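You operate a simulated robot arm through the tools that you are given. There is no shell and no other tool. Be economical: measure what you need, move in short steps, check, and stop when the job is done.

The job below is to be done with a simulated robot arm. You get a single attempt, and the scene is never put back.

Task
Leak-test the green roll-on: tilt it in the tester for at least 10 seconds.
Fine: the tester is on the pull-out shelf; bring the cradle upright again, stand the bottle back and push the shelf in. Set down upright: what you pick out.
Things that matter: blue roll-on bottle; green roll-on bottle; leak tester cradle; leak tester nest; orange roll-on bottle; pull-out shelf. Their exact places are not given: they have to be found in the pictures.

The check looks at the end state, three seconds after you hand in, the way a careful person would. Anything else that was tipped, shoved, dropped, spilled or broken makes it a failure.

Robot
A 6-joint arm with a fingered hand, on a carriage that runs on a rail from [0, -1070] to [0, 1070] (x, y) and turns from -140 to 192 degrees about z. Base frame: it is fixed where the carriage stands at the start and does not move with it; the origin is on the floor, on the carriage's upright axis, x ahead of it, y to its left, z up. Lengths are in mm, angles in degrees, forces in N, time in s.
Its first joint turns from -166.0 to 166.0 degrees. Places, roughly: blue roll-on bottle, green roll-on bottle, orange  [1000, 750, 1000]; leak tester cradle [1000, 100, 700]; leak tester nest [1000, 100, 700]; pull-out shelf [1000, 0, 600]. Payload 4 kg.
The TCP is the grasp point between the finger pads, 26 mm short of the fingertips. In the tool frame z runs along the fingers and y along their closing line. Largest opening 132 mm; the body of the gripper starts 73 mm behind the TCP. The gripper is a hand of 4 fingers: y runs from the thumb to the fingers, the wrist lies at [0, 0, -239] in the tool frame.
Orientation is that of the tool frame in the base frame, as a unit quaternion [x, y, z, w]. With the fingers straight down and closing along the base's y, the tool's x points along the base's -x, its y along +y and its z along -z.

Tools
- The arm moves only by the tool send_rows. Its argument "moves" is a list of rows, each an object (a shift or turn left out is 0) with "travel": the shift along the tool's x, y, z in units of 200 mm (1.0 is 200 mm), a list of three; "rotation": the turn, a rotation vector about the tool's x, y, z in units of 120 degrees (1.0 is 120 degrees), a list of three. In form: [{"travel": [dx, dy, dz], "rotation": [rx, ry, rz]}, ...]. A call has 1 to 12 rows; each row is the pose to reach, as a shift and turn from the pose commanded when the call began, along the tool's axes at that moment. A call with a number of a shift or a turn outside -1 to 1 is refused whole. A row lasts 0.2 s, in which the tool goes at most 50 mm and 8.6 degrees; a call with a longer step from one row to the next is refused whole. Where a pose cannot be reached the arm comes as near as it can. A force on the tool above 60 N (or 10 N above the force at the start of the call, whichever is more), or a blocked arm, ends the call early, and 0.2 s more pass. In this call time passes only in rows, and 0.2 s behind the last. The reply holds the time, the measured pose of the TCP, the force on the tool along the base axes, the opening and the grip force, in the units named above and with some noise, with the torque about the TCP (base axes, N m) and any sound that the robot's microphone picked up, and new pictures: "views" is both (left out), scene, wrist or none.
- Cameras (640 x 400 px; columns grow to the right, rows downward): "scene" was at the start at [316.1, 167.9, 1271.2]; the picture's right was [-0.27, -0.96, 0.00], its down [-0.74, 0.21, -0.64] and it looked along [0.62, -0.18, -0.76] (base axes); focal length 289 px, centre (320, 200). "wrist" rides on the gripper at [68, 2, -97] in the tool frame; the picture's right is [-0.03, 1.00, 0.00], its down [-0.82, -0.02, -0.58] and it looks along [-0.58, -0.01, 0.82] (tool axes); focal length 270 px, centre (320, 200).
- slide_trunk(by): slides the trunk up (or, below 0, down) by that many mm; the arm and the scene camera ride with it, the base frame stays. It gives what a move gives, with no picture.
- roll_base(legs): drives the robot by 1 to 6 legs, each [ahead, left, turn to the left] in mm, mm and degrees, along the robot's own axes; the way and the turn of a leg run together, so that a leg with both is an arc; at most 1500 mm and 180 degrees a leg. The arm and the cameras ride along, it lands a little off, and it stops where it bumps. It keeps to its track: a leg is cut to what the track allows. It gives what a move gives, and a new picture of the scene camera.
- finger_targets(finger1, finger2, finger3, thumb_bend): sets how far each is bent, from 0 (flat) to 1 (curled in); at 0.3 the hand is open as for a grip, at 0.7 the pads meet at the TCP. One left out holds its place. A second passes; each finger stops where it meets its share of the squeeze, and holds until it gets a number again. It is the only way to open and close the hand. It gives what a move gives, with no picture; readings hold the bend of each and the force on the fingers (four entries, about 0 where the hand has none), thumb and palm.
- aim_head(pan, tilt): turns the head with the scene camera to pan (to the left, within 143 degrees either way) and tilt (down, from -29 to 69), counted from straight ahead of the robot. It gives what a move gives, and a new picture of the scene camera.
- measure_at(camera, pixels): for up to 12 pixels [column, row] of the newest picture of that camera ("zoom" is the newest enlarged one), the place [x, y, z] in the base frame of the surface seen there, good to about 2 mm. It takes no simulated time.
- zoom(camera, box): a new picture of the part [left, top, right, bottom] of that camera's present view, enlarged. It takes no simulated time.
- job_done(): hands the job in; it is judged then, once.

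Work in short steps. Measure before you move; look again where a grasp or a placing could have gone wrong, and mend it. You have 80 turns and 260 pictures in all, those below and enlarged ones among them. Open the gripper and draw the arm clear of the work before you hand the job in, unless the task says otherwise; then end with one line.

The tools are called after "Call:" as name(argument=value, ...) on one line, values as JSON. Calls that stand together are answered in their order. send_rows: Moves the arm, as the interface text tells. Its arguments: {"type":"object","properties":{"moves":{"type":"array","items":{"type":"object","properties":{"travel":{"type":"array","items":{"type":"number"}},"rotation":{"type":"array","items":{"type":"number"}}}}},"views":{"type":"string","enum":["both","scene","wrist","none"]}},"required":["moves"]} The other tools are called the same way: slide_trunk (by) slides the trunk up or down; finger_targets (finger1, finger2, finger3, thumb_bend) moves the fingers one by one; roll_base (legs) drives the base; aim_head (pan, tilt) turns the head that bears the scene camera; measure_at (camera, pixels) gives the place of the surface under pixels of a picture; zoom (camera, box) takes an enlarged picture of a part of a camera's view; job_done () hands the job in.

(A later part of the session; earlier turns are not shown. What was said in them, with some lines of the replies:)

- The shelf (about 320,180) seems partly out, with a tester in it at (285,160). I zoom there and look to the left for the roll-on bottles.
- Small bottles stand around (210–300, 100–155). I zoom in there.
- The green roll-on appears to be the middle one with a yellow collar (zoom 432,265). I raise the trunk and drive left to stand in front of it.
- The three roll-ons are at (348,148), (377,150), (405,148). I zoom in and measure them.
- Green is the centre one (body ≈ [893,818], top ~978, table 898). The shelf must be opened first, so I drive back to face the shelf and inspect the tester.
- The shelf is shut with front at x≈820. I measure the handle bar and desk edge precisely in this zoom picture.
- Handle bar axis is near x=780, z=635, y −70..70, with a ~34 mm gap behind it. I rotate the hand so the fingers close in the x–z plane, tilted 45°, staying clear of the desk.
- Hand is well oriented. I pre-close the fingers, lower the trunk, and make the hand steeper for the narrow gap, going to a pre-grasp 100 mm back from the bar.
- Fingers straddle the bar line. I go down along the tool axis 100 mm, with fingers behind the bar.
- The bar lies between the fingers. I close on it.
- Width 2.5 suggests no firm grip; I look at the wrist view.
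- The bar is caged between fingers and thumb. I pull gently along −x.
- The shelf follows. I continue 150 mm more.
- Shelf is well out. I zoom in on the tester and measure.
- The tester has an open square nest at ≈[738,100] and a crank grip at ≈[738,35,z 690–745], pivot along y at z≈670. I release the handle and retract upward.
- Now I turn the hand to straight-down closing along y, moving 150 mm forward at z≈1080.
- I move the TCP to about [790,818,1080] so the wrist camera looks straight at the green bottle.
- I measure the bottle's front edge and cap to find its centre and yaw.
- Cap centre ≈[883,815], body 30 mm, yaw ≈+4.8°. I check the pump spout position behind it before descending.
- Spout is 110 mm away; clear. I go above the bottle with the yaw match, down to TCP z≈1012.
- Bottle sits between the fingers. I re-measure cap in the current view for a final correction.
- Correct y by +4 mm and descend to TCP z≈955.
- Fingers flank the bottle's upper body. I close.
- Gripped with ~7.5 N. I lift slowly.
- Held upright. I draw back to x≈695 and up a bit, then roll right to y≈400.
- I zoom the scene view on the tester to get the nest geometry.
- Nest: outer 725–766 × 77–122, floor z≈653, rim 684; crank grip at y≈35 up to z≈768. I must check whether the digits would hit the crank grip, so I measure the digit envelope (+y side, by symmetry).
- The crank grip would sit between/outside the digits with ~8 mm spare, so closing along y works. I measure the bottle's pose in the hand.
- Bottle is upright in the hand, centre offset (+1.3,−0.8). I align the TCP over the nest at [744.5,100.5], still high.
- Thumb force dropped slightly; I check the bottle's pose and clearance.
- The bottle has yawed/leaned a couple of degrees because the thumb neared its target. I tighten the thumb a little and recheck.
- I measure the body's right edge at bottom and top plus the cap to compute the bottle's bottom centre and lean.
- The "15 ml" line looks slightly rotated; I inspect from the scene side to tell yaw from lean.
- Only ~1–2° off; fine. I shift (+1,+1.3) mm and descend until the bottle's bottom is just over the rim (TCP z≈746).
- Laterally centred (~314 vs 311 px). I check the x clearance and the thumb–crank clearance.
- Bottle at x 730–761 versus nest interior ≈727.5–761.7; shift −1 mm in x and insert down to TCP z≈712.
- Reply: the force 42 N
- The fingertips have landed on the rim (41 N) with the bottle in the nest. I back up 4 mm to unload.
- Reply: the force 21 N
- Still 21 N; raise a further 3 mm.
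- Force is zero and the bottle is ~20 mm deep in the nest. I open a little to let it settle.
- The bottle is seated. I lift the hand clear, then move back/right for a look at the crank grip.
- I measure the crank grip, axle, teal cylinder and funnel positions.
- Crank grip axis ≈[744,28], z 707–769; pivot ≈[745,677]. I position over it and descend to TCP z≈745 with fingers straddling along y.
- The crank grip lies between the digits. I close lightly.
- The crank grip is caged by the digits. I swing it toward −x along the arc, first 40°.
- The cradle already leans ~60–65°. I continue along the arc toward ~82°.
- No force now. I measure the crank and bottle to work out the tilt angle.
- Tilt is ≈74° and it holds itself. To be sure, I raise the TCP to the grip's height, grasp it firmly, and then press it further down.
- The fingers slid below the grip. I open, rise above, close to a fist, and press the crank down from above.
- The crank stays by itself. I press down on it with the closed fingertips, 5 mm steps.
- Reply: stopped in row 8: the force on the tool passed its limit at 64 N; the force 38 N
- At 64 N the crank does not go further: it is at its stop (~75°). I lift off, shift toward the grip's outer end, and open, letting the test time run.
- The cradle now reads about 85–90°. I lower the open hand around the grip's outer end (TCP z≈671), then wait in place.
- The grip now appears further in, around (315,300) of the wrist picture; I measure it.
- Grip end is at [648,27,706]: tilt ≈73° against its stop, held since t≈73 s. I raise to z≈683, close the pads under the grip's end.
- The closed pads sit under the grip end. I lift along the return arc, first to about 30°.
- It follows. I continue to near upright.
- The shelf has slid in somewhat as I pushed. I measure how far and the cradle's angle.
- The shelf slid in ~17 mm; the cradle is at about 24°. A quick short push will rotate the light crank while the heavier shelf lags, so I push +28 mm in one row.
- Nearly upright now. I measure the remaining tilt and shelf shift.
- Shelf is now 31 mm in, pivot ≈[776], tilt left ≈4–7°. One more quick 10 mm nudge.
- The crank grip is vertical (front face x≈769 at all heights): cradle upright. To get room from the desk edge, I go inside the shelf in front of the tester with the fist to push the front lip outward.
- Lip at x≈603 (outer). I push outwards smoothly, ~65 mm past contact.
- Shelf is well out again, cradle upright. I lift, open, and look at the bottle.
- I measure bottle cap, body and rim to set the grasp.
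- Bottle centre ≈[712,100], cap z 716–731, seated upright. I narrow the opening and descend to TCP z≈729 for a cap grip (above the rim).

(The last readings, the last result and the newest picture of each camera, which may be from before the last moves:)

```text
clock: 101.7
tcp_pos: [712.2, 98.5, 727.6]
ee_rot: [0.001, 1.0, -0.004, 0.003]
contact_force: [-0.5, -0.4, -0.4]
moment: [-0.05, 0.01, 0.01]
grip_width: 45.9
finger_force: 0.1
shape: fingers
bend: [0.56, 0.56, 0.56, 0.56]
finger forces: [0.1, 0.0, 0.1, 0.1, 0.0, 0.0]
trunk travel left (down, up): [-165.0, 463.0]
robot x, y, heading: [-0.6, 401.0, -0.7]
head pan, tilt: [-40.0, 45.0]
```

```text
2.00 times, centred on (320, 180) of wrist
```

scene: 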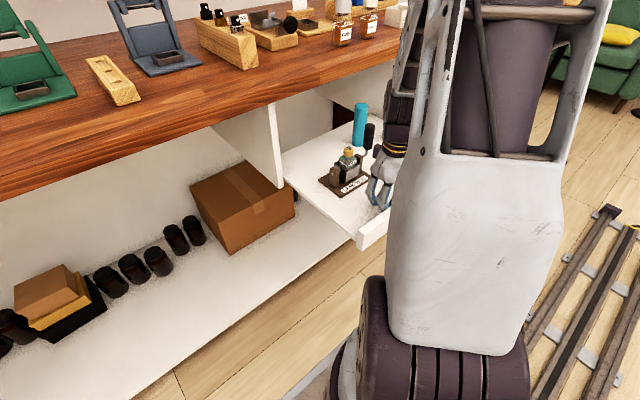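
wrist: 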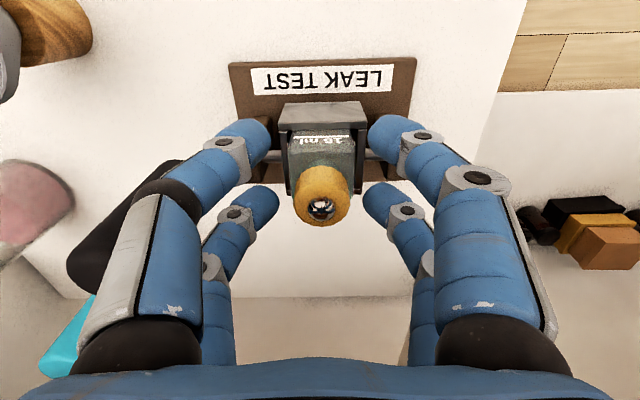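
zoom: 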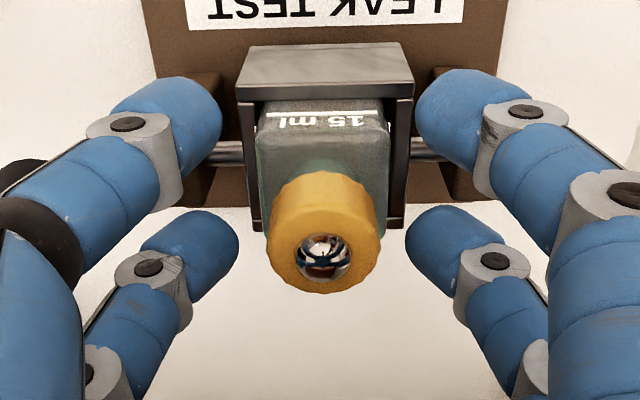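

Aligned on the cap. I close.

Call:
finger_targets(finger1=0.69, finger2=0.69, finger3=0.69, thumb_bend=0.69)

Call:
zoom(camera="wrist", box=[180, 80, 460, 280])

```text
clock: 102.7
tcp_pos: [712.9, 99.1, 727.6]
ee_rot: [0.0, 1.0, -0.003, 0.003]
contact_force: [-1.0, 0.4, -0.4]
moment: [-0.02, 0.01, 0.0]
grip_width: 27.4
finger_force: 11.5
shape: fingers
bend: [0.61, 0.6, 0.62, 0.65]
finger forces: [5.0, 6.8, 5.5, 0.1, 6.3, 0.1]
trunk travel left (down, up): [-165.0, 463.0]
robot x, y, heading: [-2.0, 401.0, -0.7]
head pan, tilt: [-40.0, 45.0]
```

```text
2.00 times, centred on (320, 180) of wrist
```

zoom: 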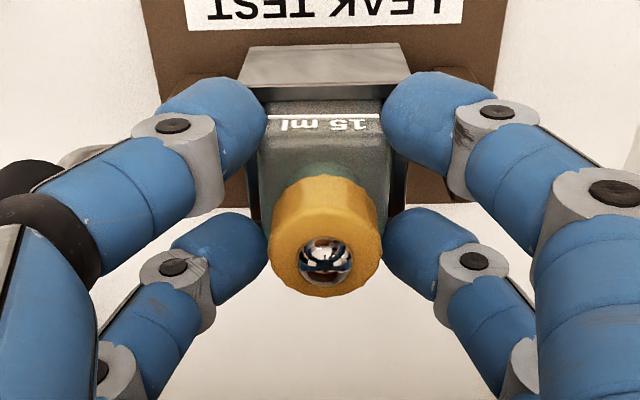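

Balanced grip of 11.5 N. I lift slowly straight up.

Call:
send_rows(moves=[{"travel": [0, 0, -0.02]}, {"travel": [0, 0, -0.05]}, {"travel": [0, 0, -0.08]}, {"travel": [0, 0, -0.12]}, {"travel": [0, 0, -0.16]}, {"travel": [0, 0, -0.2]}, {"travel": [0, 0, -0.25]}])

Call:
zoom(camera="wrist", box=[180, 80, 460, 280])

Call:
zoom(camera="scene", box=[310, 90, 400, 210])

```text
clock: 104.3
tcp_pos: [713.2, 98.3, 778.5]
ee_rot: [0.002, 1.0, -0.003, 0.003]
contact_force: [0.7, -0.3, -0.6]
moment: [0.01, -0.02, 0.01]
grip_width: 27.4
finger_force: 11.9
shape: fingers
bend: [0.61, 0.6, 0.62, 0.65]
finger forces: [5.0, 6.9, 5.6, 0.0, 6.4, 0.0]
trunk travel left (down, up): [-165.0, 463.0]
robot x, y, heading: [-0.4, 399.7, -0.2]
head pan, tilt: [-40.0, 45.0]
```

scene: 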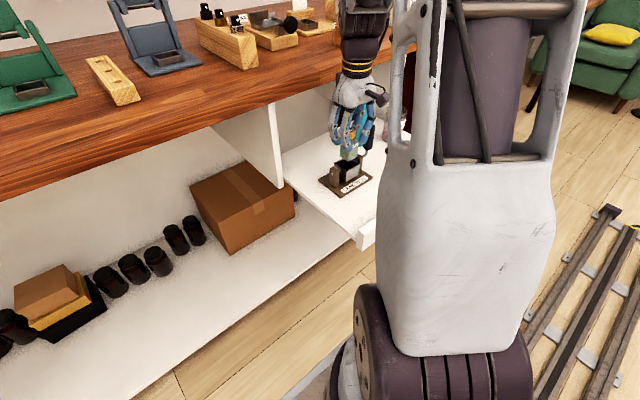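
wrist: 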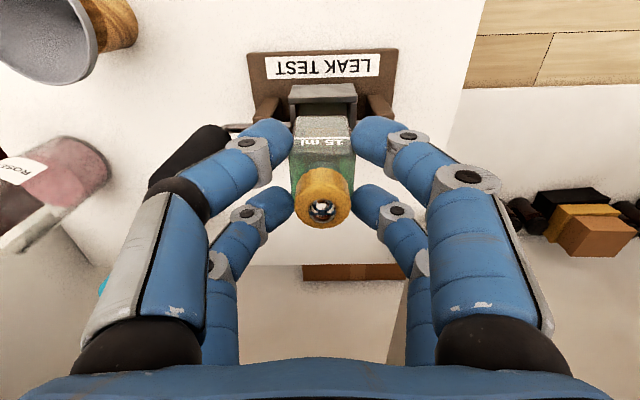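

```text
2.00 times, centred on (320, 180) of wrist
```

zoom: 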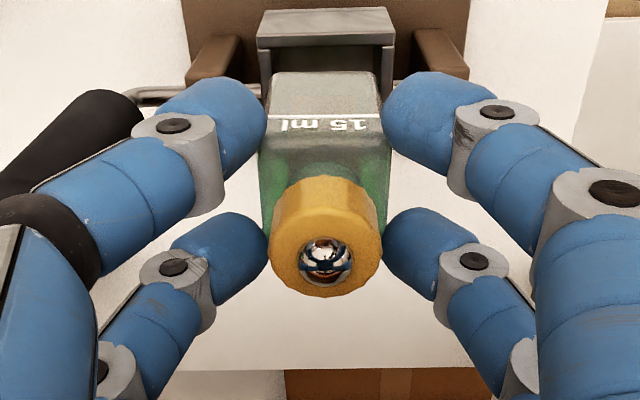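

```text
3.33 times, centred on (355, 150) of scene
```

zoom: 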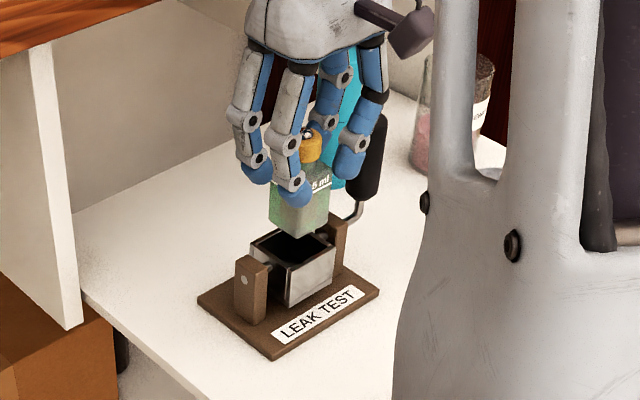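

The bottle came out cleanly and upright. I raise the trunk and roll left to the original spot.

Call:
slide_trunk(by=310)

Call:
roll_base(legs=[[0, 600, 0]])

Call:
aim_head(pan=-20, tilt=40)

```text
clock: 107.4
tcp_pos: [712.8, 98.4, 1088.9]
ee_rot: [0.002, 1.0, -0.003, 0.003]
contact_force: [-0.5, 0.3, 0.2]
moment: [-0.02, -0.02, -0.01]
grip_width: 27.3
finger_force: 11.5
shape: fingers
bend: [0.61, 0.6, 0.62, 0.65]
finger forces: [4.9, 6.8, 5.5, 0.0, 6.1, 0.0]
trunk travel left (down, up): [-475.0, 153.0]
robot x, y, heading: [0.6, 395.9, -0.6]
head pan, tilt: [-40.0, 45.0]
```

```text
clock: 110.8
tcp_pos: [712.3, 693.0, 1088.8]
ee_rot: [0.001, 1.0, -0.003, 0.002]
contact_force: [0.1, 0.1, -1.4]
moment: [0.0, 0.01, 0.01]
grip_width: 26.9
finger_force: 11.2
shape: fingers
bend: [0.61, 0.6, 0.62, 0.65]
finger forces: [4.9, 6.8, 5.5, 0.0, 6.3, 0.0]
trunk travel left (down, up): [-475.0, 153.0]
robot x, y, heading: [-2.4, 994.1, -0.5]
head pan, tilt: [-40.0, 45.0]
```

scene: 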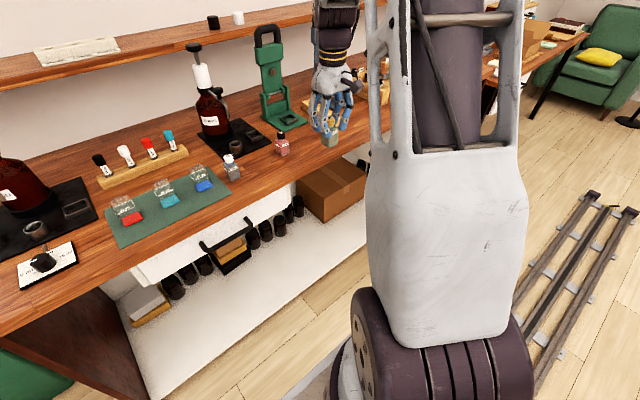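

```text
clock: 111.6
tcp_pos: [712.2, 691.7, 1089.5]
ee_rot: [0.001, 1.0, -0.004, 0.003]
contact_force: [-0.3, -0.9, -0.8]
moment: [0.0, 0.0, 0.0]
grip_width: 27.0
finger_force: 12.0
shape: fingers
bend: [0.61, 0.6, 0.62, 0.65]
finger forces: [4.7, 6.8, 5.6, 0.0, 6.2, 0.0]
trunk travel left (down, up): [-475.0, 153.0]
robot x, y, heading: [0.5, 995.1, -0.3]
head pan, tilt: [-20.0, 40.0]
```

scene: 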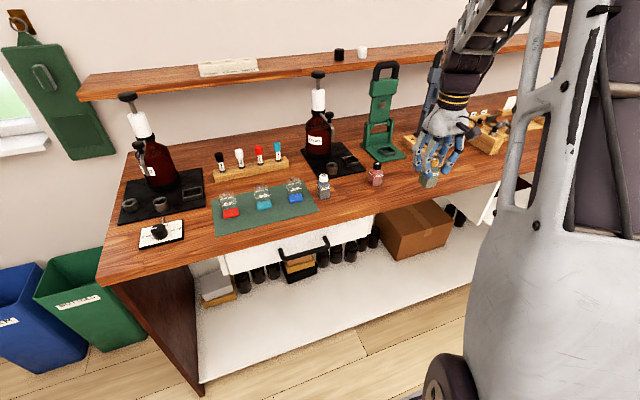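

I move over the original spot [883,816] with the original yaw, then lower until about 15 mm above the table.

Call:
send_rows(moves=[{"travel": [0, 0.2, 0]}, {"travel": [0, 0.4, 0]}, {"travel": [0, 0.622, 0], "rotation": [0, 0, -0.02]}, {"travel": [-0.2, 0.622, 0], "rotation": [0, 0, -0.037]}, {"travel": [-0.4, 0.622, 0], "rotation": [0, 0, -0.037]}, {"travel": [-0.62, 0.622, 0], "rotation": [0, 0, -0.037]}, {"travel": [-0.78, 0.622, 0], "rotation": [0, 0, -0.037]}, {"travel": [-0.855, 0.622, 0], "rotation": [0, 0, -0.037]}, {"travel": [-0.855, 0.622, 0.2], "rotation": [0, 0, -0.037]}, {"travel": [-0.855, 0.622, 0.4], "rotation": [0, 0, -0.037]}, {"travel": [-0.855, 0.622, 0.49], "rotation": [0, 0, -0.037]}])

Call:
zoom(camera="scene", box=[300, 130, 400, 220])

```text
clock: 114.0
tcp_pos: [884.5, 816.8, 990.2]
ee_rot: [-0.039, 0.999, -0.003, 0.003]
contact_force: [-0.4, -0.3, -1.5]
moment: [0.02, -0.03, -0.01]
grip_width: 26.6
finger_force: 12.0
shape: fingers
bend: [0.62, 0.6, 0.62, 0.65]
finger forces: [4.6, 6.7, 5.5, 0.0, 6.0, 0.1]
trunk travel left (down, up): [-475.0, 153.0]
robot x, y, heading: [0.3, 995.7, -0.5]
head pan, tilt: [-20.0, 40.0]
```

scene: 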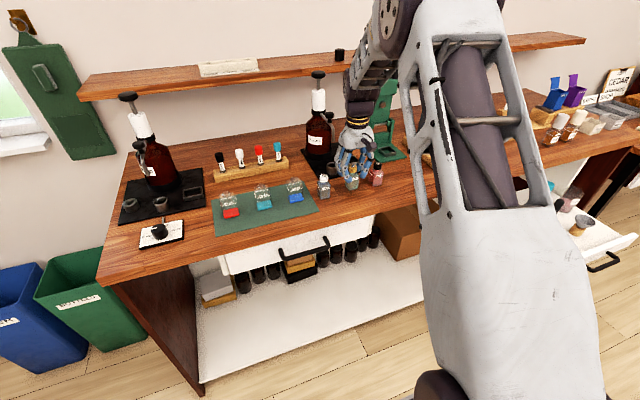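
wrist: 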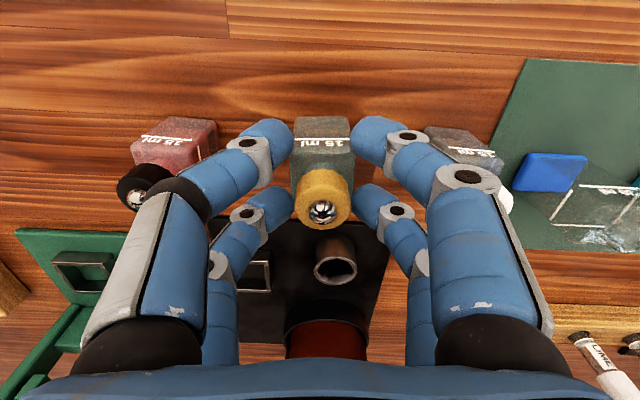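

```text
4.44 times, centred on (350, 175) of scene
```

zoom: 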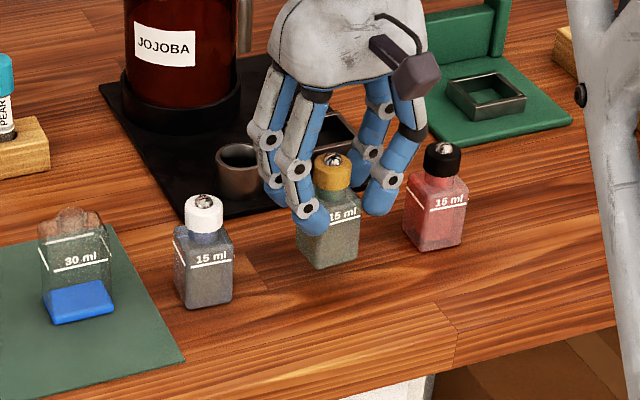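

Pose matches the original place. I lower gently to contact (~974).

Call:
send_rows(moves=[{"travel": [0, 0, 0.025]}, {"travel": [0, 0, 0.045]}, {"travel": [0, 0, 0.06]}, {"travel": [0, 0, 0.07]}, {"travel": [0, 0, 0.078]}], views="wrist")

Call:
zoom(camera="scene", box=[320, 150, 400, 210])

```text
clock: 115.2
tcp_pos: [882.7, 816.5, 975.8]
ee_rot: [-0.038, 0.999, -0.003, 0.002]
contact_force: [-0.3, 0.1, -1.6]
moment: [-0.01, 0.0, -0.02]
grip_width: 26.4
finger_force: 11.1
shape: fingers
bend: [0.62, 0.6, 0.62, 0.65]
finger forces: [4.5, 6.7, 5.5, 0.0, 5.9, 0.0]
trunk travel left (down, up): [-475.0, 153.0]
robot x, y, heading: [1.1, 994.3, -0.9]
head pan, tilt: [-20.0, 40.0]
```

wrist: 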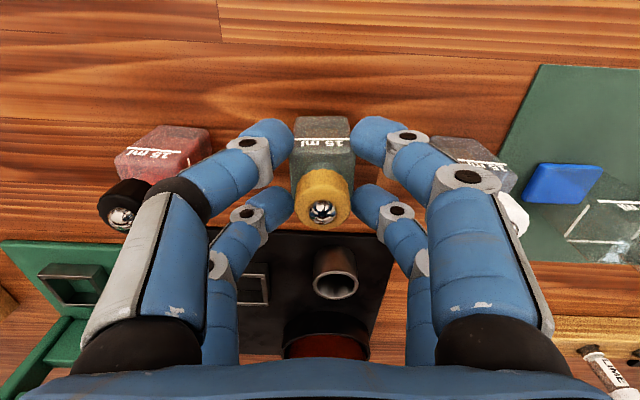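

```text
6.67 times, centred on (360, 180) of scene
```

zoom: 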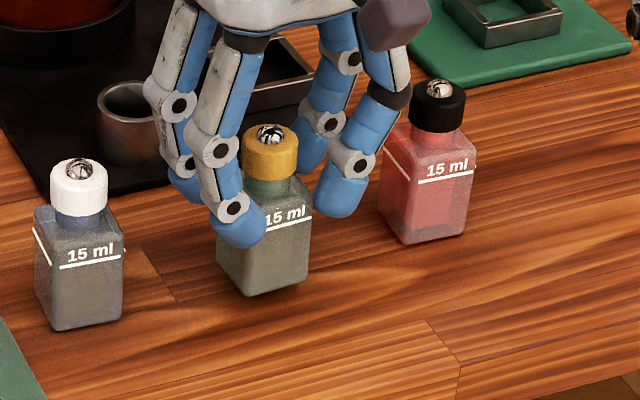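

No contact yet. I continue in 1 mm steps.

Call:
send_rows(moves=[{"travel": [0, 0, 0.006]}, {"travel": [0, 0, 0.01]}, {"travel": [0, 0, 0.014]}], views="none")

```text
clock: 116.0
tcp_pos: [883.5, 816.9, 973.8]
ee_rot: [-0.039, 0.999, -0.003, 0.003]
contact_force: [0.1, 0.0, -0.5]
moment: [0.0, 0.0, 0.02]
grip_width: 26.4
finger_force: 11.7
shape: fingers
bend: [0.62, 0.6, 0.62, 0.65]
finger forces: [4.6, 6.7, 5.6, 0.1, 5.8, 0.0]
trunk travel left (down, up): [-475.0, 153.0]
robot x, y, heading: [-0.3, 995.2, -0.3]
head pan, tilt: [-20.0, 40.0]
```

Call:
measure_at(camera="wrist", pixels=[[322, 212], [305, 205], [340, 205]])

Call:
send_rows(moves=[{"travel": [0, 0, 0.005]}, {"travel": [0, 0, 0.01]}, {"travel": [0, 0, 0.015]}], views="wrist")

```text
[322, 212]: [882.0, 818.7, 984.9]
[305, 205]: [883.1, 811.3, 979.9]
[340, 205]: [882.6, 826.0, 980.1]
```

```text
clock: 116.8
tcp_pos: [883.6, 817.0, 970.9]
ee_rot: [-0.038, 0.999, -0.004, 0.003]
contact_force: [-1.7, -1.2, 7.4]
moment: [0.01, 0.02, 0.02]
grip_width: 26.5
finger_force: 13.2
shape: fingers
bend: [0.62, 0.61, 0.62, 0.65]
finger forces: [5.7, 7.7, 6.6, 0.1, 6.9, 0.0]
trunk travel left (down, up): [-475.0, 153.0]
robot x, y, heading: [0.7, 994.9, -0.3]
head pan, tilt: [-20.0, 40.0]
```

wrist: 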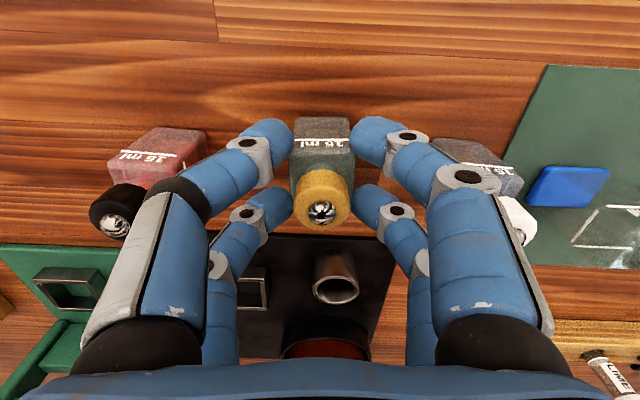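

Bottle touches the table (+7 N). I release.

Call:
finger_targets(finger1=0.55, finger2=0.55, finger3=0.55, thumb_bend=0.57)

Call:
send_rows(moves=[{"travel": [0, 0, -0.05]}, {"travel": [0, 0, -0.15]}, {"travel": [0, 0, -0.35]}, {"travel": [0, 0, -0.55]}, {"travel": [0.2, 0, -0.55]}, {"travel": [0.44, 0, -0.55]}, {"travel": [0.66, 0, -0.55]}, {"travel": [0.88, 0, -0.55]}])

Call:
zoom(camera="scene", box=[300, 130, 400, 220])

```text
clock: 117.8
tcp_pos: [883.6, 817.5, 969.7]
ee_rot: [-0.038, 0.999, -0.004, 0.003]
contact_force: [0.6, 0.3, 0.2]
moment: [-0.01, 0.0, 0.01]
grip_width: 46.7
finger_force: 0.0
shape: fingers
bend: [0.55, 0.55, 0.55, 0.56]
finger forces: [0.1, 0.1, 0.0, 0.0, 0.0, 0.0]
trunk travel left (down, up): [-475.0, 153.0]
robot x, y, heading: [-3.9, 997.0, -0.1]
head pan, tilt: [-20.0, 40.0]
```

```text
clock: 119.6
tcp_pos: [708.7, 803.1, 1078.6]
ee_rot: [-0.037, 0.999, -0.004, 0.002]
contact_force: [1.2, -1.0, -0.2]
moment: [-0.01, 0.03, 0.03]
grip_width: 46.7
finger_force: 0.0
shape: fingers
bend: [0.55, 0.55, 0.55, 0.56]
finger forces: [0.0, 0.0, 0.1, 0.1, 0.0, 0.0]
trunk travel left (down, up): [-475.0, 153.0]
robot x, y, heading: [-1.2, 1000.0, -0.4]
head pan, tilt: [-20.0, 40.0]
```

scene: 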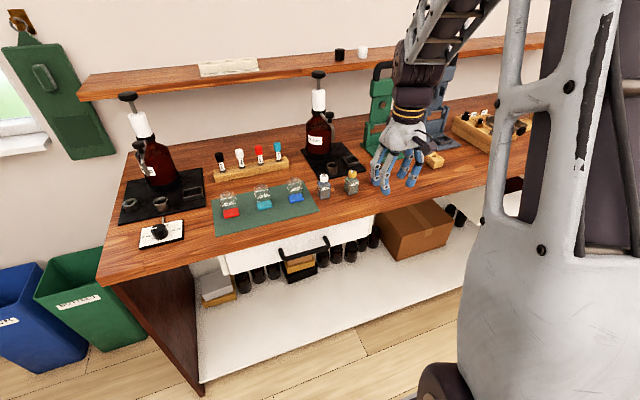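
wrist: 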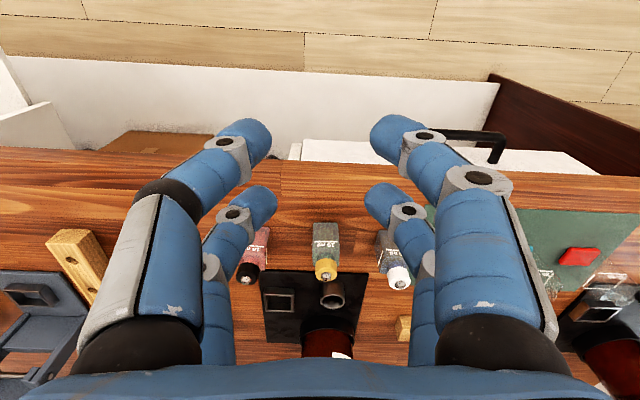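

```text
4.44 times, centred on (350, 175) of scene
```

zoom: 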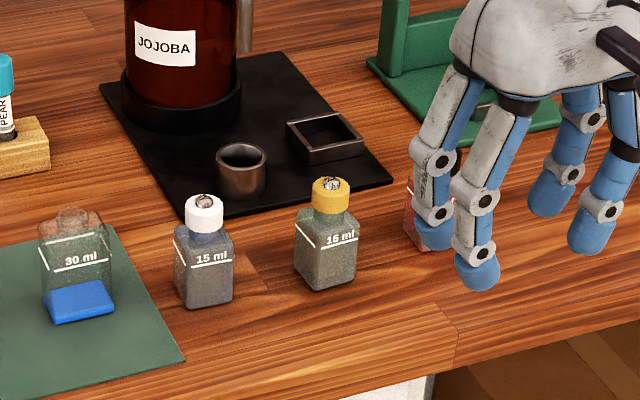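

The bottle stands upright at its spot. Now I drive back to push the shelf in.

Call:
roll_base(legs=[[0, -600, 0]])

Call:
send_rows(moves=[{"travel": [0.083, -0.04, 0], "rotation": [-0.0237, -0.0256, 0.0618]}, {"travel": [0.167, -0.08, 0], "rotation": [-0.0474, -0.0512, 0.1236]}, {"travel": [0.25, -0.12, 0], "rotation": [-0.0711, -0.0768, 0.1854]}, {"travel": [0.333, -0.16, 0], "rotation": [-0.0948, -0.1024, 0.2472]}, {"travel": [0.417, -0.2, 0], "rotation": [-0.1185, -0.128, 0.309]}, {"travel": [0.5, -0.24, 0], "rotation": [-0.1422, -0.1536, 0.3709]}, {"travel": [0.583, -0.28, 0], "rotation": [-0.166, -0.1792, 0.4327]}, {"travel": [0.667, -0.32, 0], "rotation": [-0.1897, -0.2048, 0.4945]}, {"travel": [0.75, -0.36, 0], "rotation": [-0.2134, -0.2304, 0.5563]}, {"travel": [0.833, -0.4, 0], "rotation": [-0.2371, -0.256, 0.6181]}, {"travel": [0.917, -0.43, 0], "rotation": [-0.2608, -0.2816, 0.6799]}, {"travel": [1.0, -0.45, 0], "rotation": [-0.2845, -0.3072, 0.7417]}], views="none")

Call:
aim_head(pan=-35, tilt=45)

```text
clock: 123.0
tcp_pos: [707.2, 199.4, 1080.3]
ee_rot: [-0.033, 0.999, -0.003, 0.004]
contact_force: [-0.3, -0.9, 0.9]
moment: [0.0, -0.02, -0.01]
grip_width: 46.8
finger_force: 0.1
shape: fingers
bend: [0.55, 0.55, 0.55, 0.56]
finger forces: [0.1, 0.0, 0.0, 0.0, 0.0, 0.0]
trunk travel left (down, up): [-475.0, 153.0]
robot x, y, heading: [-1.6, 403.4, -0.9]
head pan, tilt: [-20.0, 40.0]
```

scene: 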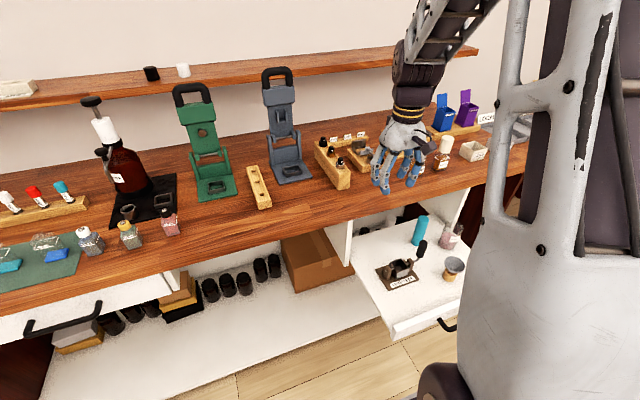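

```text
clock: 125.6
tcp_pos: [511.9, 97.8, 1078.7]
ee_rot: [0.656, 0.649, 0.269, 0.276]
contact_force: [0.4, -0.5, -0.8]
moment: [0.01, 0.01, 0.02]
grip_width: 46.6
finger_force: 0.0
shape: fingers
bend: [0.55, 0.55, 0.55, 0.56]
finger forces: [0.0, 0.1, 0.0, 0.1, 0.1, 0.0]
trunk travel left (down, up): [-475.0, 153.0]
robot x, y, heading: [-1.3, 399.9, -1.3]
head pan, tilt: [-20.0, 40.0]
```

```text
clock: 126.3
tcp_pos: [512.7, 98.3, 1078.4]
ee_rot: [0.656, 0.65, 0.269, 0.275]
contact_force: [-0.3, -0.9, -0.3]
moment: [-0.03, -0.02, 0.01]
grip_width: 47.0
finger_force: 0.0
shape: fingers
bend: [0.55, 0.55, 0.55, 0.56]
finger forces: [0.0, 0.0, 0.1, 0.1, 0.1, 0.0]
trunk travel left (down, up): [-475.0, 153.0]
robot x, y, heading: [-1.6, 401.0, -1.0]
head pan, tilt: [-35.0, 45.0]
5 turns are left
```

scene: 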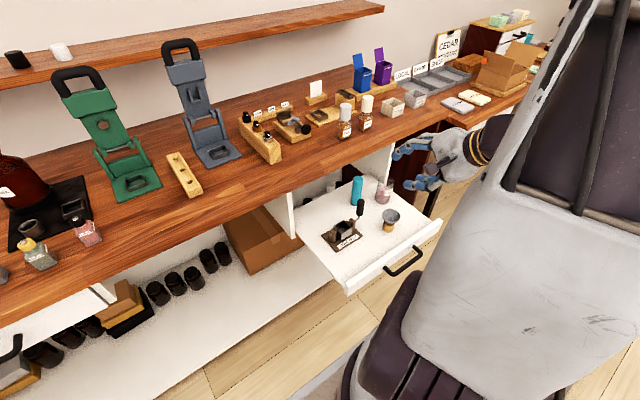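

Five turns remain, so I chain: fist, step back in front of the shelf at y≈112 (beside the handle), lower the trunk, and push the front panel in smoothly.

Call:
finger_targets(finger1=0.7, finger2=0.7, finger3=0.7, thumb_bend=0.7)

Call:
send_rows(moves=[{"travel": [0.03, -0.07, -0.07]}, {"travel": [0.07, -0.148, -0.148]}], views="none")

Call:
slide_trunk(by=-400)

Call:
send_rows(moves=[{"travel": [0, -0.092, 0.092]}, {"travel": [0, -0.021, 0.163]}, {"travel": [0, 0.028, 0.212]}, {"travel": [0, 0.056, 0.24]}, {"travel": [0, 0.085, 0.269]}, {"travel": [0, 0.12, 0.304]}, {"travel": [0, 0.17, 0.354]}, {"travel": [0, 0.226, 0.41]}, {"travel": [0, 0.29, 0.474]}, {"travel": [0, 0.353, 0.537]}, {"travel": [0, 0.41, 0.594]}, {"travel": [0, 0.438, 0.622]}], views="scene")

Call:
send_rows(moves=[{"travel": [0, 0.018, 0.018]}, {"travel": [0, 0.053, 0.053]}, {"travel": [0, 0.106, 0.106]}, {"travel": [0, 0.17, 0.17]}, {"travel": [0, 0.233, 0.233]}, {"travel": [0, 0.297, 0.297]}, {"travel": [0, 0.361, 0.361]}, {"travel": [0, 0.424, 0.424]}, {"travel": [0, 0.488, 0.488]}, {"travel": [0, 0.537, 0.537]}, {"travel": [0, 0.573, 0.573]}, {"travel": [0, 0.594, 0.594]}], views="both")

```text
clock: 127.3
tcp_pos: [511.4, 97.3, 1078.4]
ee_rot: [0.655, 0.65, 0.268, 0.276]
contact_force: [-0.5, -0.1, -0.2]
moment: [-0.01, 0.0, 0.02]
grip_width: 1.4
finger_force: 0.0
shape: fingers
bend: [0.7, 0.7, 0.7, 0.7]
finger forces: [0.0, 0.0, 0.0, 0.1, 0.1, 0.0]
trunk travel left (down, up): [-475.0, 153.0]
robot x, y, heading: [1.7, 402.1, -1.1]
head pan, tilt: [-35.0, 45.0]
```

```text
clock: 128.0
tcp_pos: [471.4, 102.7, 1082.2]
ee_rot: [0.655, 0.65, 0.268, 0.276]
contact_force: [0.1, 0.1, 0.3]
moment: [0.03, 0.01, 0.01]
grip_width: 1.4
finger_force: 0.1
shape: fingers
bend: [0.7, 0.7, 0.7, 0.7]
finger forces: [0.0, 0.1, 0.0, 0.1, 0.0, 0.1]
out of reach, approached as far as the arm can: row 2
trunk travel left (down, up): [-475.0, 153.0]
robot x, y, heading: [-2.7, 397.2, -1.2]
head pan, tilt: [-35.0, 45.0]
```

```text
clock: 131.8
tcp_pos: [525.2, 101.4, 682.0]
ee_rot: [0.655, 0.649, 0.27, 0.277]
contact_force: [-0.6, 1.4, 17.5]
moment: [0.11, -0.19, -0.01]
grip_width: 0.1
finger_force: 10.6
shape: fingers
bend: [0.68, 0.68, 0.72, 0.74]
finger forces: [0.0, 0.0, 9.1, 0.0, 13.0, 0.0]
trunk travel left (down, up): [-75.0, 553.0]
robot x, y, heading: [-3.1, 400.3, -1.3]
head pan, tilt: [-35.0, 45.0]
```

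```text
clock: 134.4
tcp_pos: [676.3, 100.2, 657.1]
ee_rot: [0.654, 0.65, 0.271, 0.277]
contact_force: [-1.6, 1.8, 46.8]
moment: [-0.06, -1.61, -0.26]
grip_width: 31.4
finger_force: 24.7
shape: fingers
bend: [0.61, 0.6, 0.72, 0.7]
finger forces: [17.8, 19.8, 12.2, 0.0, 0.0, 0.1]
out of reach, approached as far as the arm can: row 1
trunk travel left (down, up): [-75.0, 553.0]
robot x, y, heading: [3.3, 401.9, -1.1]
head pan, tilt: [-35.0, 45.0]
```

scene: 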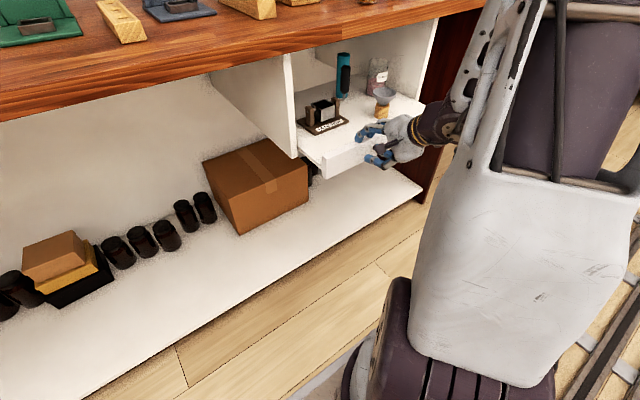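

```text
clock: 136.3
tcp_pos: [803.2, 98.8, 666.3]
ee_rot: [0.651, 0.65, 0.273, 0.282]
contact_force: [-11.7, 6.6, 40.7]
moment: [-0.01, -1.18, 0.22]
grip_width: 17.5
finger_force: 20.1
shape: fingers
bend: [0.7, 0.69, 0.71, 0.7]
finger forces: [18.2, 19.5, 3.2, 0.0, 0.0, 0.1]
trunk travel left (down, up): [-75.0, 553.0]
robot x, y, heading: [-2.1, 399.0, -1.3]
head pan, tilt: [-35.0, 45.0]
stopped in row 9: the force on the tool passed its limit at 71 N (the readings are from after the stop); the commanded pose is now the measured one
4 turns are left
```

scene: 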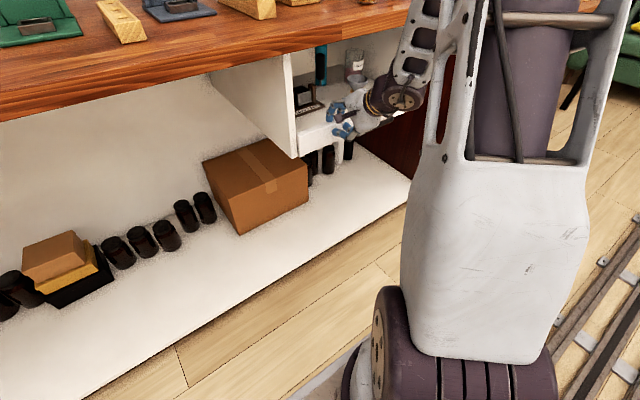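
wrist: 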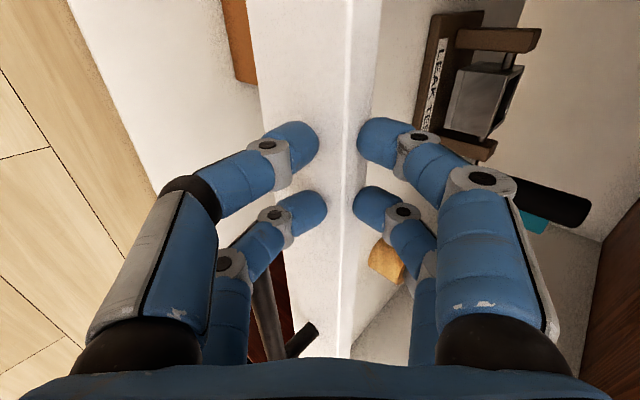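

The fist straddled the lip but the shelf is nearly home (force stop with downward load). I lift off the lip, back out, come down in front of the panel beside the handle, press it home gently until the stop, then retract.

Call:
send_rows(moves=[{"travel": [0, 0.08, -0.08]}, {"travel": [0, 0.159, -0.159]}, {"travel": [0.03, 0.06, -0.258]}, {"travel": [0.06, -0.03, -0.348]}, {"travel": [0.09, -0.106, -0.424]}, {"travel": [0.09, -0.226, -0.304]}, {"travel": [0.09, -0.346, -0.184]}], views="both")

Call:
finger_targets(finger1=0.7, finger2=0.7, finger3=0.7, thumb_bend=0.7)

Call:
send_rows(moves=[{"travel": [0, 0.071, 0.071]}, {"travel": [0, 0.141, 0.141]}, {"travel": [0, 0.194, 0.194]}, {"travel": [0, 0.219, 0.219]}, {"travel": [0, 0.233, 0.233]}, {"travel": [0, 0.247, 0.247]}, {"travel": [0, 0.262, 0.262]}, {"travel": [0, 0.276, 0.276]}, {"travel": [0, 0.29, 0.29]}, {"travel": [0, 0.304, 0.304]}, {"travel": [0, 0.318, 0.318]}, {"travel": [0, 0.332, 0.332]}], views="both")

Call:
send_rows(moves=[{"travel": [0, -0.1, -0.1]}, {"travel": [0, -0.25, -0.25]}, {"travel": [0, -0.4, -0.4]}, {"travel": [0, -0.5, -0.5]}], views="both")

Call:
zoom(camera="scene", box=[260, 20, 440, 200])

Call:
measure_at(camera="scene", pixels=[[305, 145], [320, 142], [335, 140], [350, 135], [310, 120], [325, 115], [295, 120], [292, 100], [340, 130], [360, 120], [330, 150], [345, 120]])

```text
clock: 137.9
tcp_pos: [728.4, 115.7, 635.7]
ee_rot: [0.653, 0.65, 0.27, 0.278]
contact_force: [-0.3, -0.4, 0.0]
moment: [-0.01, -0.04, 0.0]
grip_width: 8.3
finger_force: 0.1
shape: fingers
bend: [0.69, 0.69, 0.7, 0.7]
finger forces: [0.1, 0.1, 0.0, 0.1, 0.0, 0.1]
trunk travel left (down, up): [-75.0, 553.0]
robot x, y, heading: [1.5, 403.0, -1.1]
head pan, tilt: [-35.0, 45.0]
```

scene: 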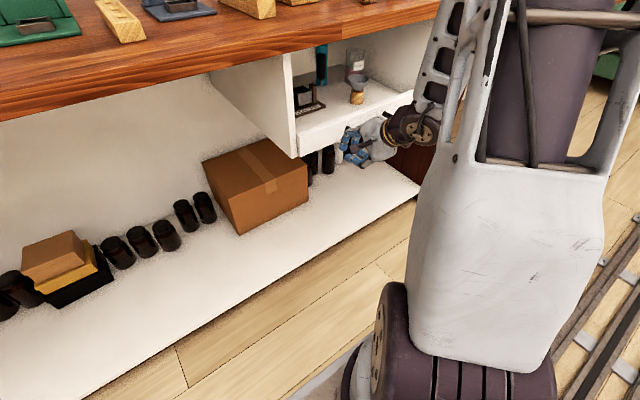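
wrist: 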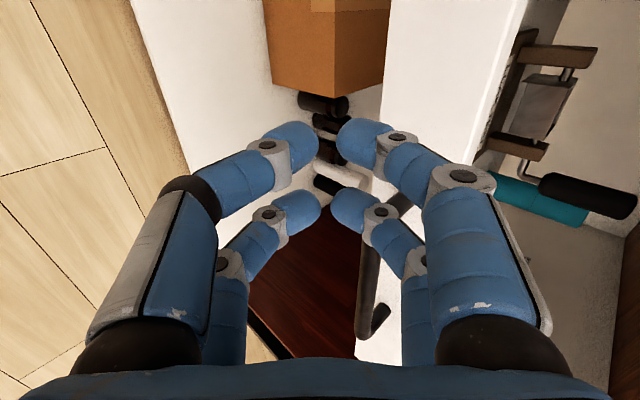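

```text
clock: 138.9
tcp_pos: [728.6, 115.6, 636.7]
ee_rot: [0.654, 0.65, 0.269, 0.279]
contact_force: [-0.5, 0.5, 0.6]
moment: [0.0, -0.01, 0.01]
grip_width: 1.5
finger_force: 0.0
shape: fingers
bend: [0.7, 0.7, 0.7, 0.7]
finger forces: [0.1, 0.1, 0.1, 0.1, 0.1, 0.0]
trunk travel left (down, up): [-75.0, 553.0]
robot x, y, heading: [1.7, 401.8, -1.0]
head pan, tilt: [-35.0, 45.0]
```

```text
clock: 140.8
tcp_pos: [800.0, 114.8, 635.3]
ee_rot: [0.657, 0.649, 0.268, 0.275]
contact_force: [-36.5, 4.9, 9.2]
moment: [0.01, -0.53, 0.22]
grip_width: 0.0
finger_force: 17.3
shape: fingers
bend: [0.72, 0.73, 0.66, 0.68]
finger forces: [21.7, 14.3, 0.1, 0.0, 0.0, 0.0]
trunk travel left (down, up): [-75.0, 553.0]
robot x, y, heading: [-0.2, 399.8, -1.2]
head pan, tilt: [-35.0, 45.0]
stopped in row 9: the force on the tool passed its limit at 63 N (the readings are from after the stop); the commanded pose is now the measured one
```

scene: 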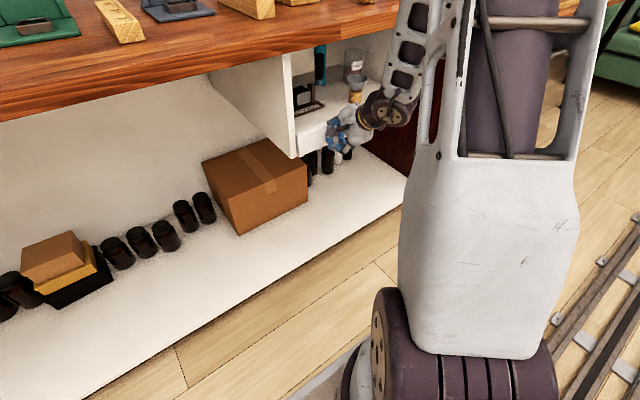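
wrist: 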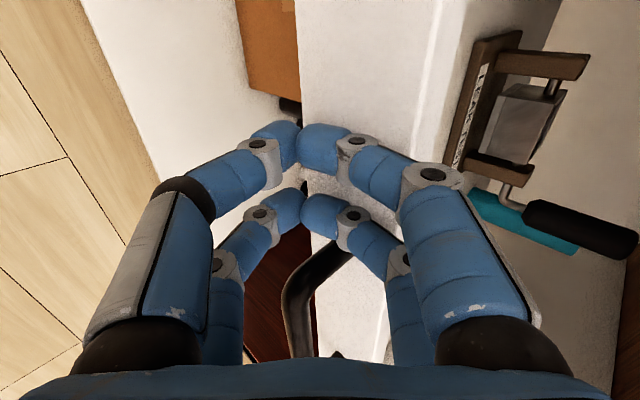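

```text
clock: 141.8
tcp_pos: [661.9, 117.7, 636.9]
ee_rot: [0.655, 0.649, 0.268, 0.278]
contact_force: [-0.6, -0.1, 0.0]
moment: [0.02, -0.01, -0.04]
grip_width: 1.2
finger_force: 0.2
shape: fingers
bend: [0.7, 0.7, 0.7, 0.7]
finger forces: [0.0, 0.1, 0.0, 0.0, 0.1, 0.1]
trunk travel left (down, up): [-75.0, 553.0]
robot x, y, heading: [1.2, 401.5, -1.0]
head pan, tilt: [-35.0, 45.0]
```

scene: 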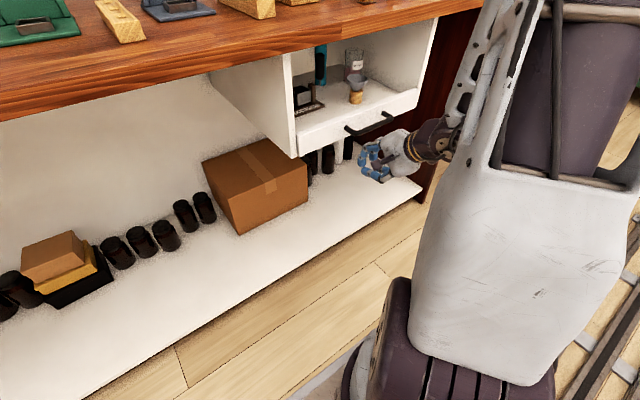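
wrist: 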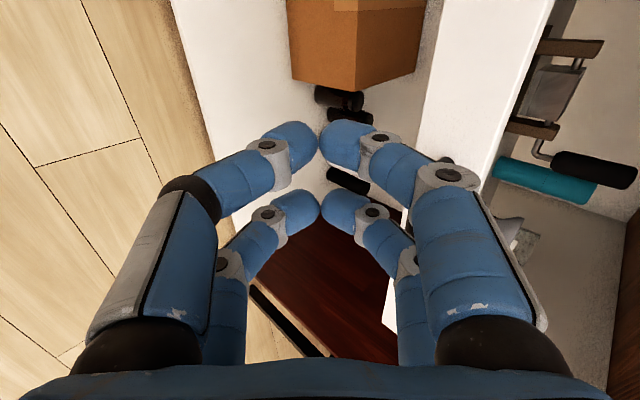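

```text
2.22 times, centred on (350, 110) of scene
```

zoom: 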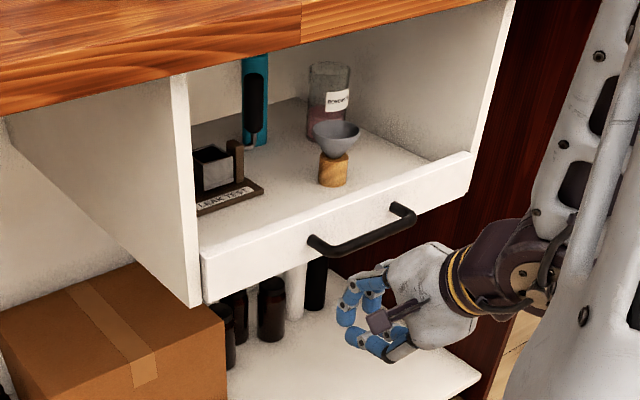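

```text
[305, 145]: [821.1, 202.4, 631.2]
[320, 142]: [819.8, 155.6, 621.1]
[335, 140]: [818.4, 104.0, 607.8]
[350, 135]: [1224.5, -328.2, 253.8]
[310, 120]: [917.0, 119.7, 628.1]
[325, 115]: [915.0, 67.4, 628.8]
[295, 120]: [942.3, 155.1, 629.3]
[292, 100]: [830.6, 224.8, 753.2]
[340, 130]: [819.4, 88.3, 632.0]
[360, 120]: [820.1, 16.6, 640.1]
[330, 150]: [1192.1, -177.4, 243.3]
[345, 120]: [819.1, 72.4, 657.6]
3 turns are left
```

The panel reads x≈820, its original closed place; funnel, jar and tester stand, crank vertical. I open the hand, draw back, and take a last look at the cradle.

Call:
finger_targets(finger1=0.3, finger2=0.3, finger3=0.3, thumb_bend=0.3)

Call:
send_rows(moves=[{"travel": [0, -0.1, -0.1]}, {"travel": [0, -0.2, -0.2]}, {"travel": [0, -0.28, -0.28]}], views="scene")

Call:
zoom(camera="scene", box=[280, 30, 380, 130])

Call:
aim_head(pan=30, tilt=30)

```text
clock: 142.8
tcp_pos: [662.8, 118.8, 636.7]
ee_rot: [0.655, 0.65, 0.268, 0.277]
contact_force: [-0.4, 0.9, -0.3]
moment: [0.0, 0.01, 0.0]
grip_width: 132.3
finger_force: 0.2
shape: fingers
bend: [0.3, 0.3, 0.3, 0.3]
finger forces: [0.0, 0.0, 0.0, 0.0, 0.0, 0.0]
trunk travel left (down, up): [-75.0, 553.0]
robot x, y, heading: [-0.7, 399.0, -1.3]
head pan, tilt: [-35.0, 45.0]
```

```text
clock: 143.6
tcp_pos: [585.3, 107.3, 637.3]
ee_rot: [0.655, 0.65, 0.269, 0.276]
contact_force: [0.4, 0.0, 1.2]
moment: [0.0, 0.03, -0.01]
grip_width: 132.6
finger_force: 0.1
shape: fingers
bend: [0.3, 0.3, 0.3, 0.3]
finger forces: [0.0, 0.0, 0.0, 0.0, 0.1, 0.1]
out of reach, approached as far as the arm can: row 3
trunk travel left (down, up): [-75.0, 553.0]
robot x, y, heading: [-1.7, 402.7, -1.0]
head pan, tilt: [-35.0, 45.0]
```

scene: 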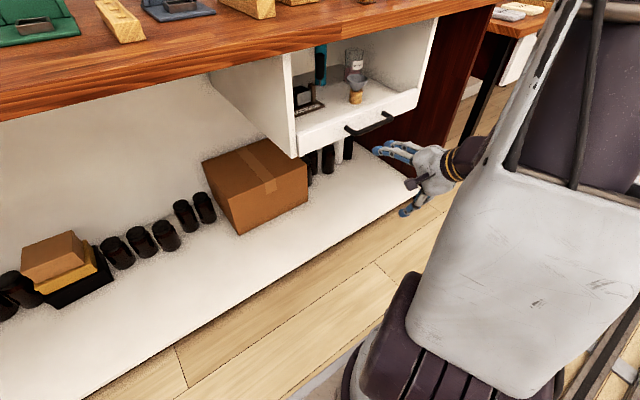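

```text
4.00 times, centred on (330, 80) of scene
```

zoom: 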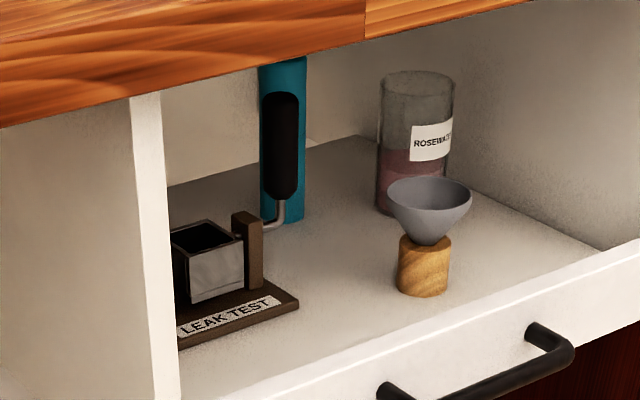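

```text
clock: 144.9
tcp_pos: [587.5, 108.8, 637.9]
ee_rot: [0.655, 0.65, 0.268, 0.276]
contact_force: [0.5, 0.0, 0.2]
moment: [0.04, -0.01, -0.05]
grip_width: 132.2
finger_force: 0.0
shape: fingers
bend: [0.3, 0.3, 0.3, 0.3]
finger forces: [0.1, 0.0, 0.1, 0.1, 0.1, 0.0]
trunk travel left (down, up): [-75.0, 553.0]
robot x, y, heading: [-1.2, 402.0, -1.0]
head pan, tilt: [30.0, 30.0]
2 turns are left
```

scene: 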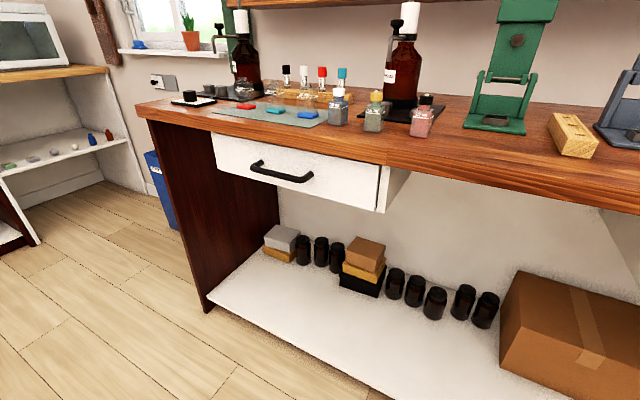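

The cradle is upright, the shelf is shut, all bottles stand, and the hand is open and clear. I hand in the job.

Call:
job_done()

```text
The job is handed in.
```

The green roll-on was leak-tested: the cradle sat at its stop, about 73° over, for roughly 15 seconds. I then brought the cradle upright, stood the bottle back in its place, pushed the shelf shut, and left the hand open and clear.
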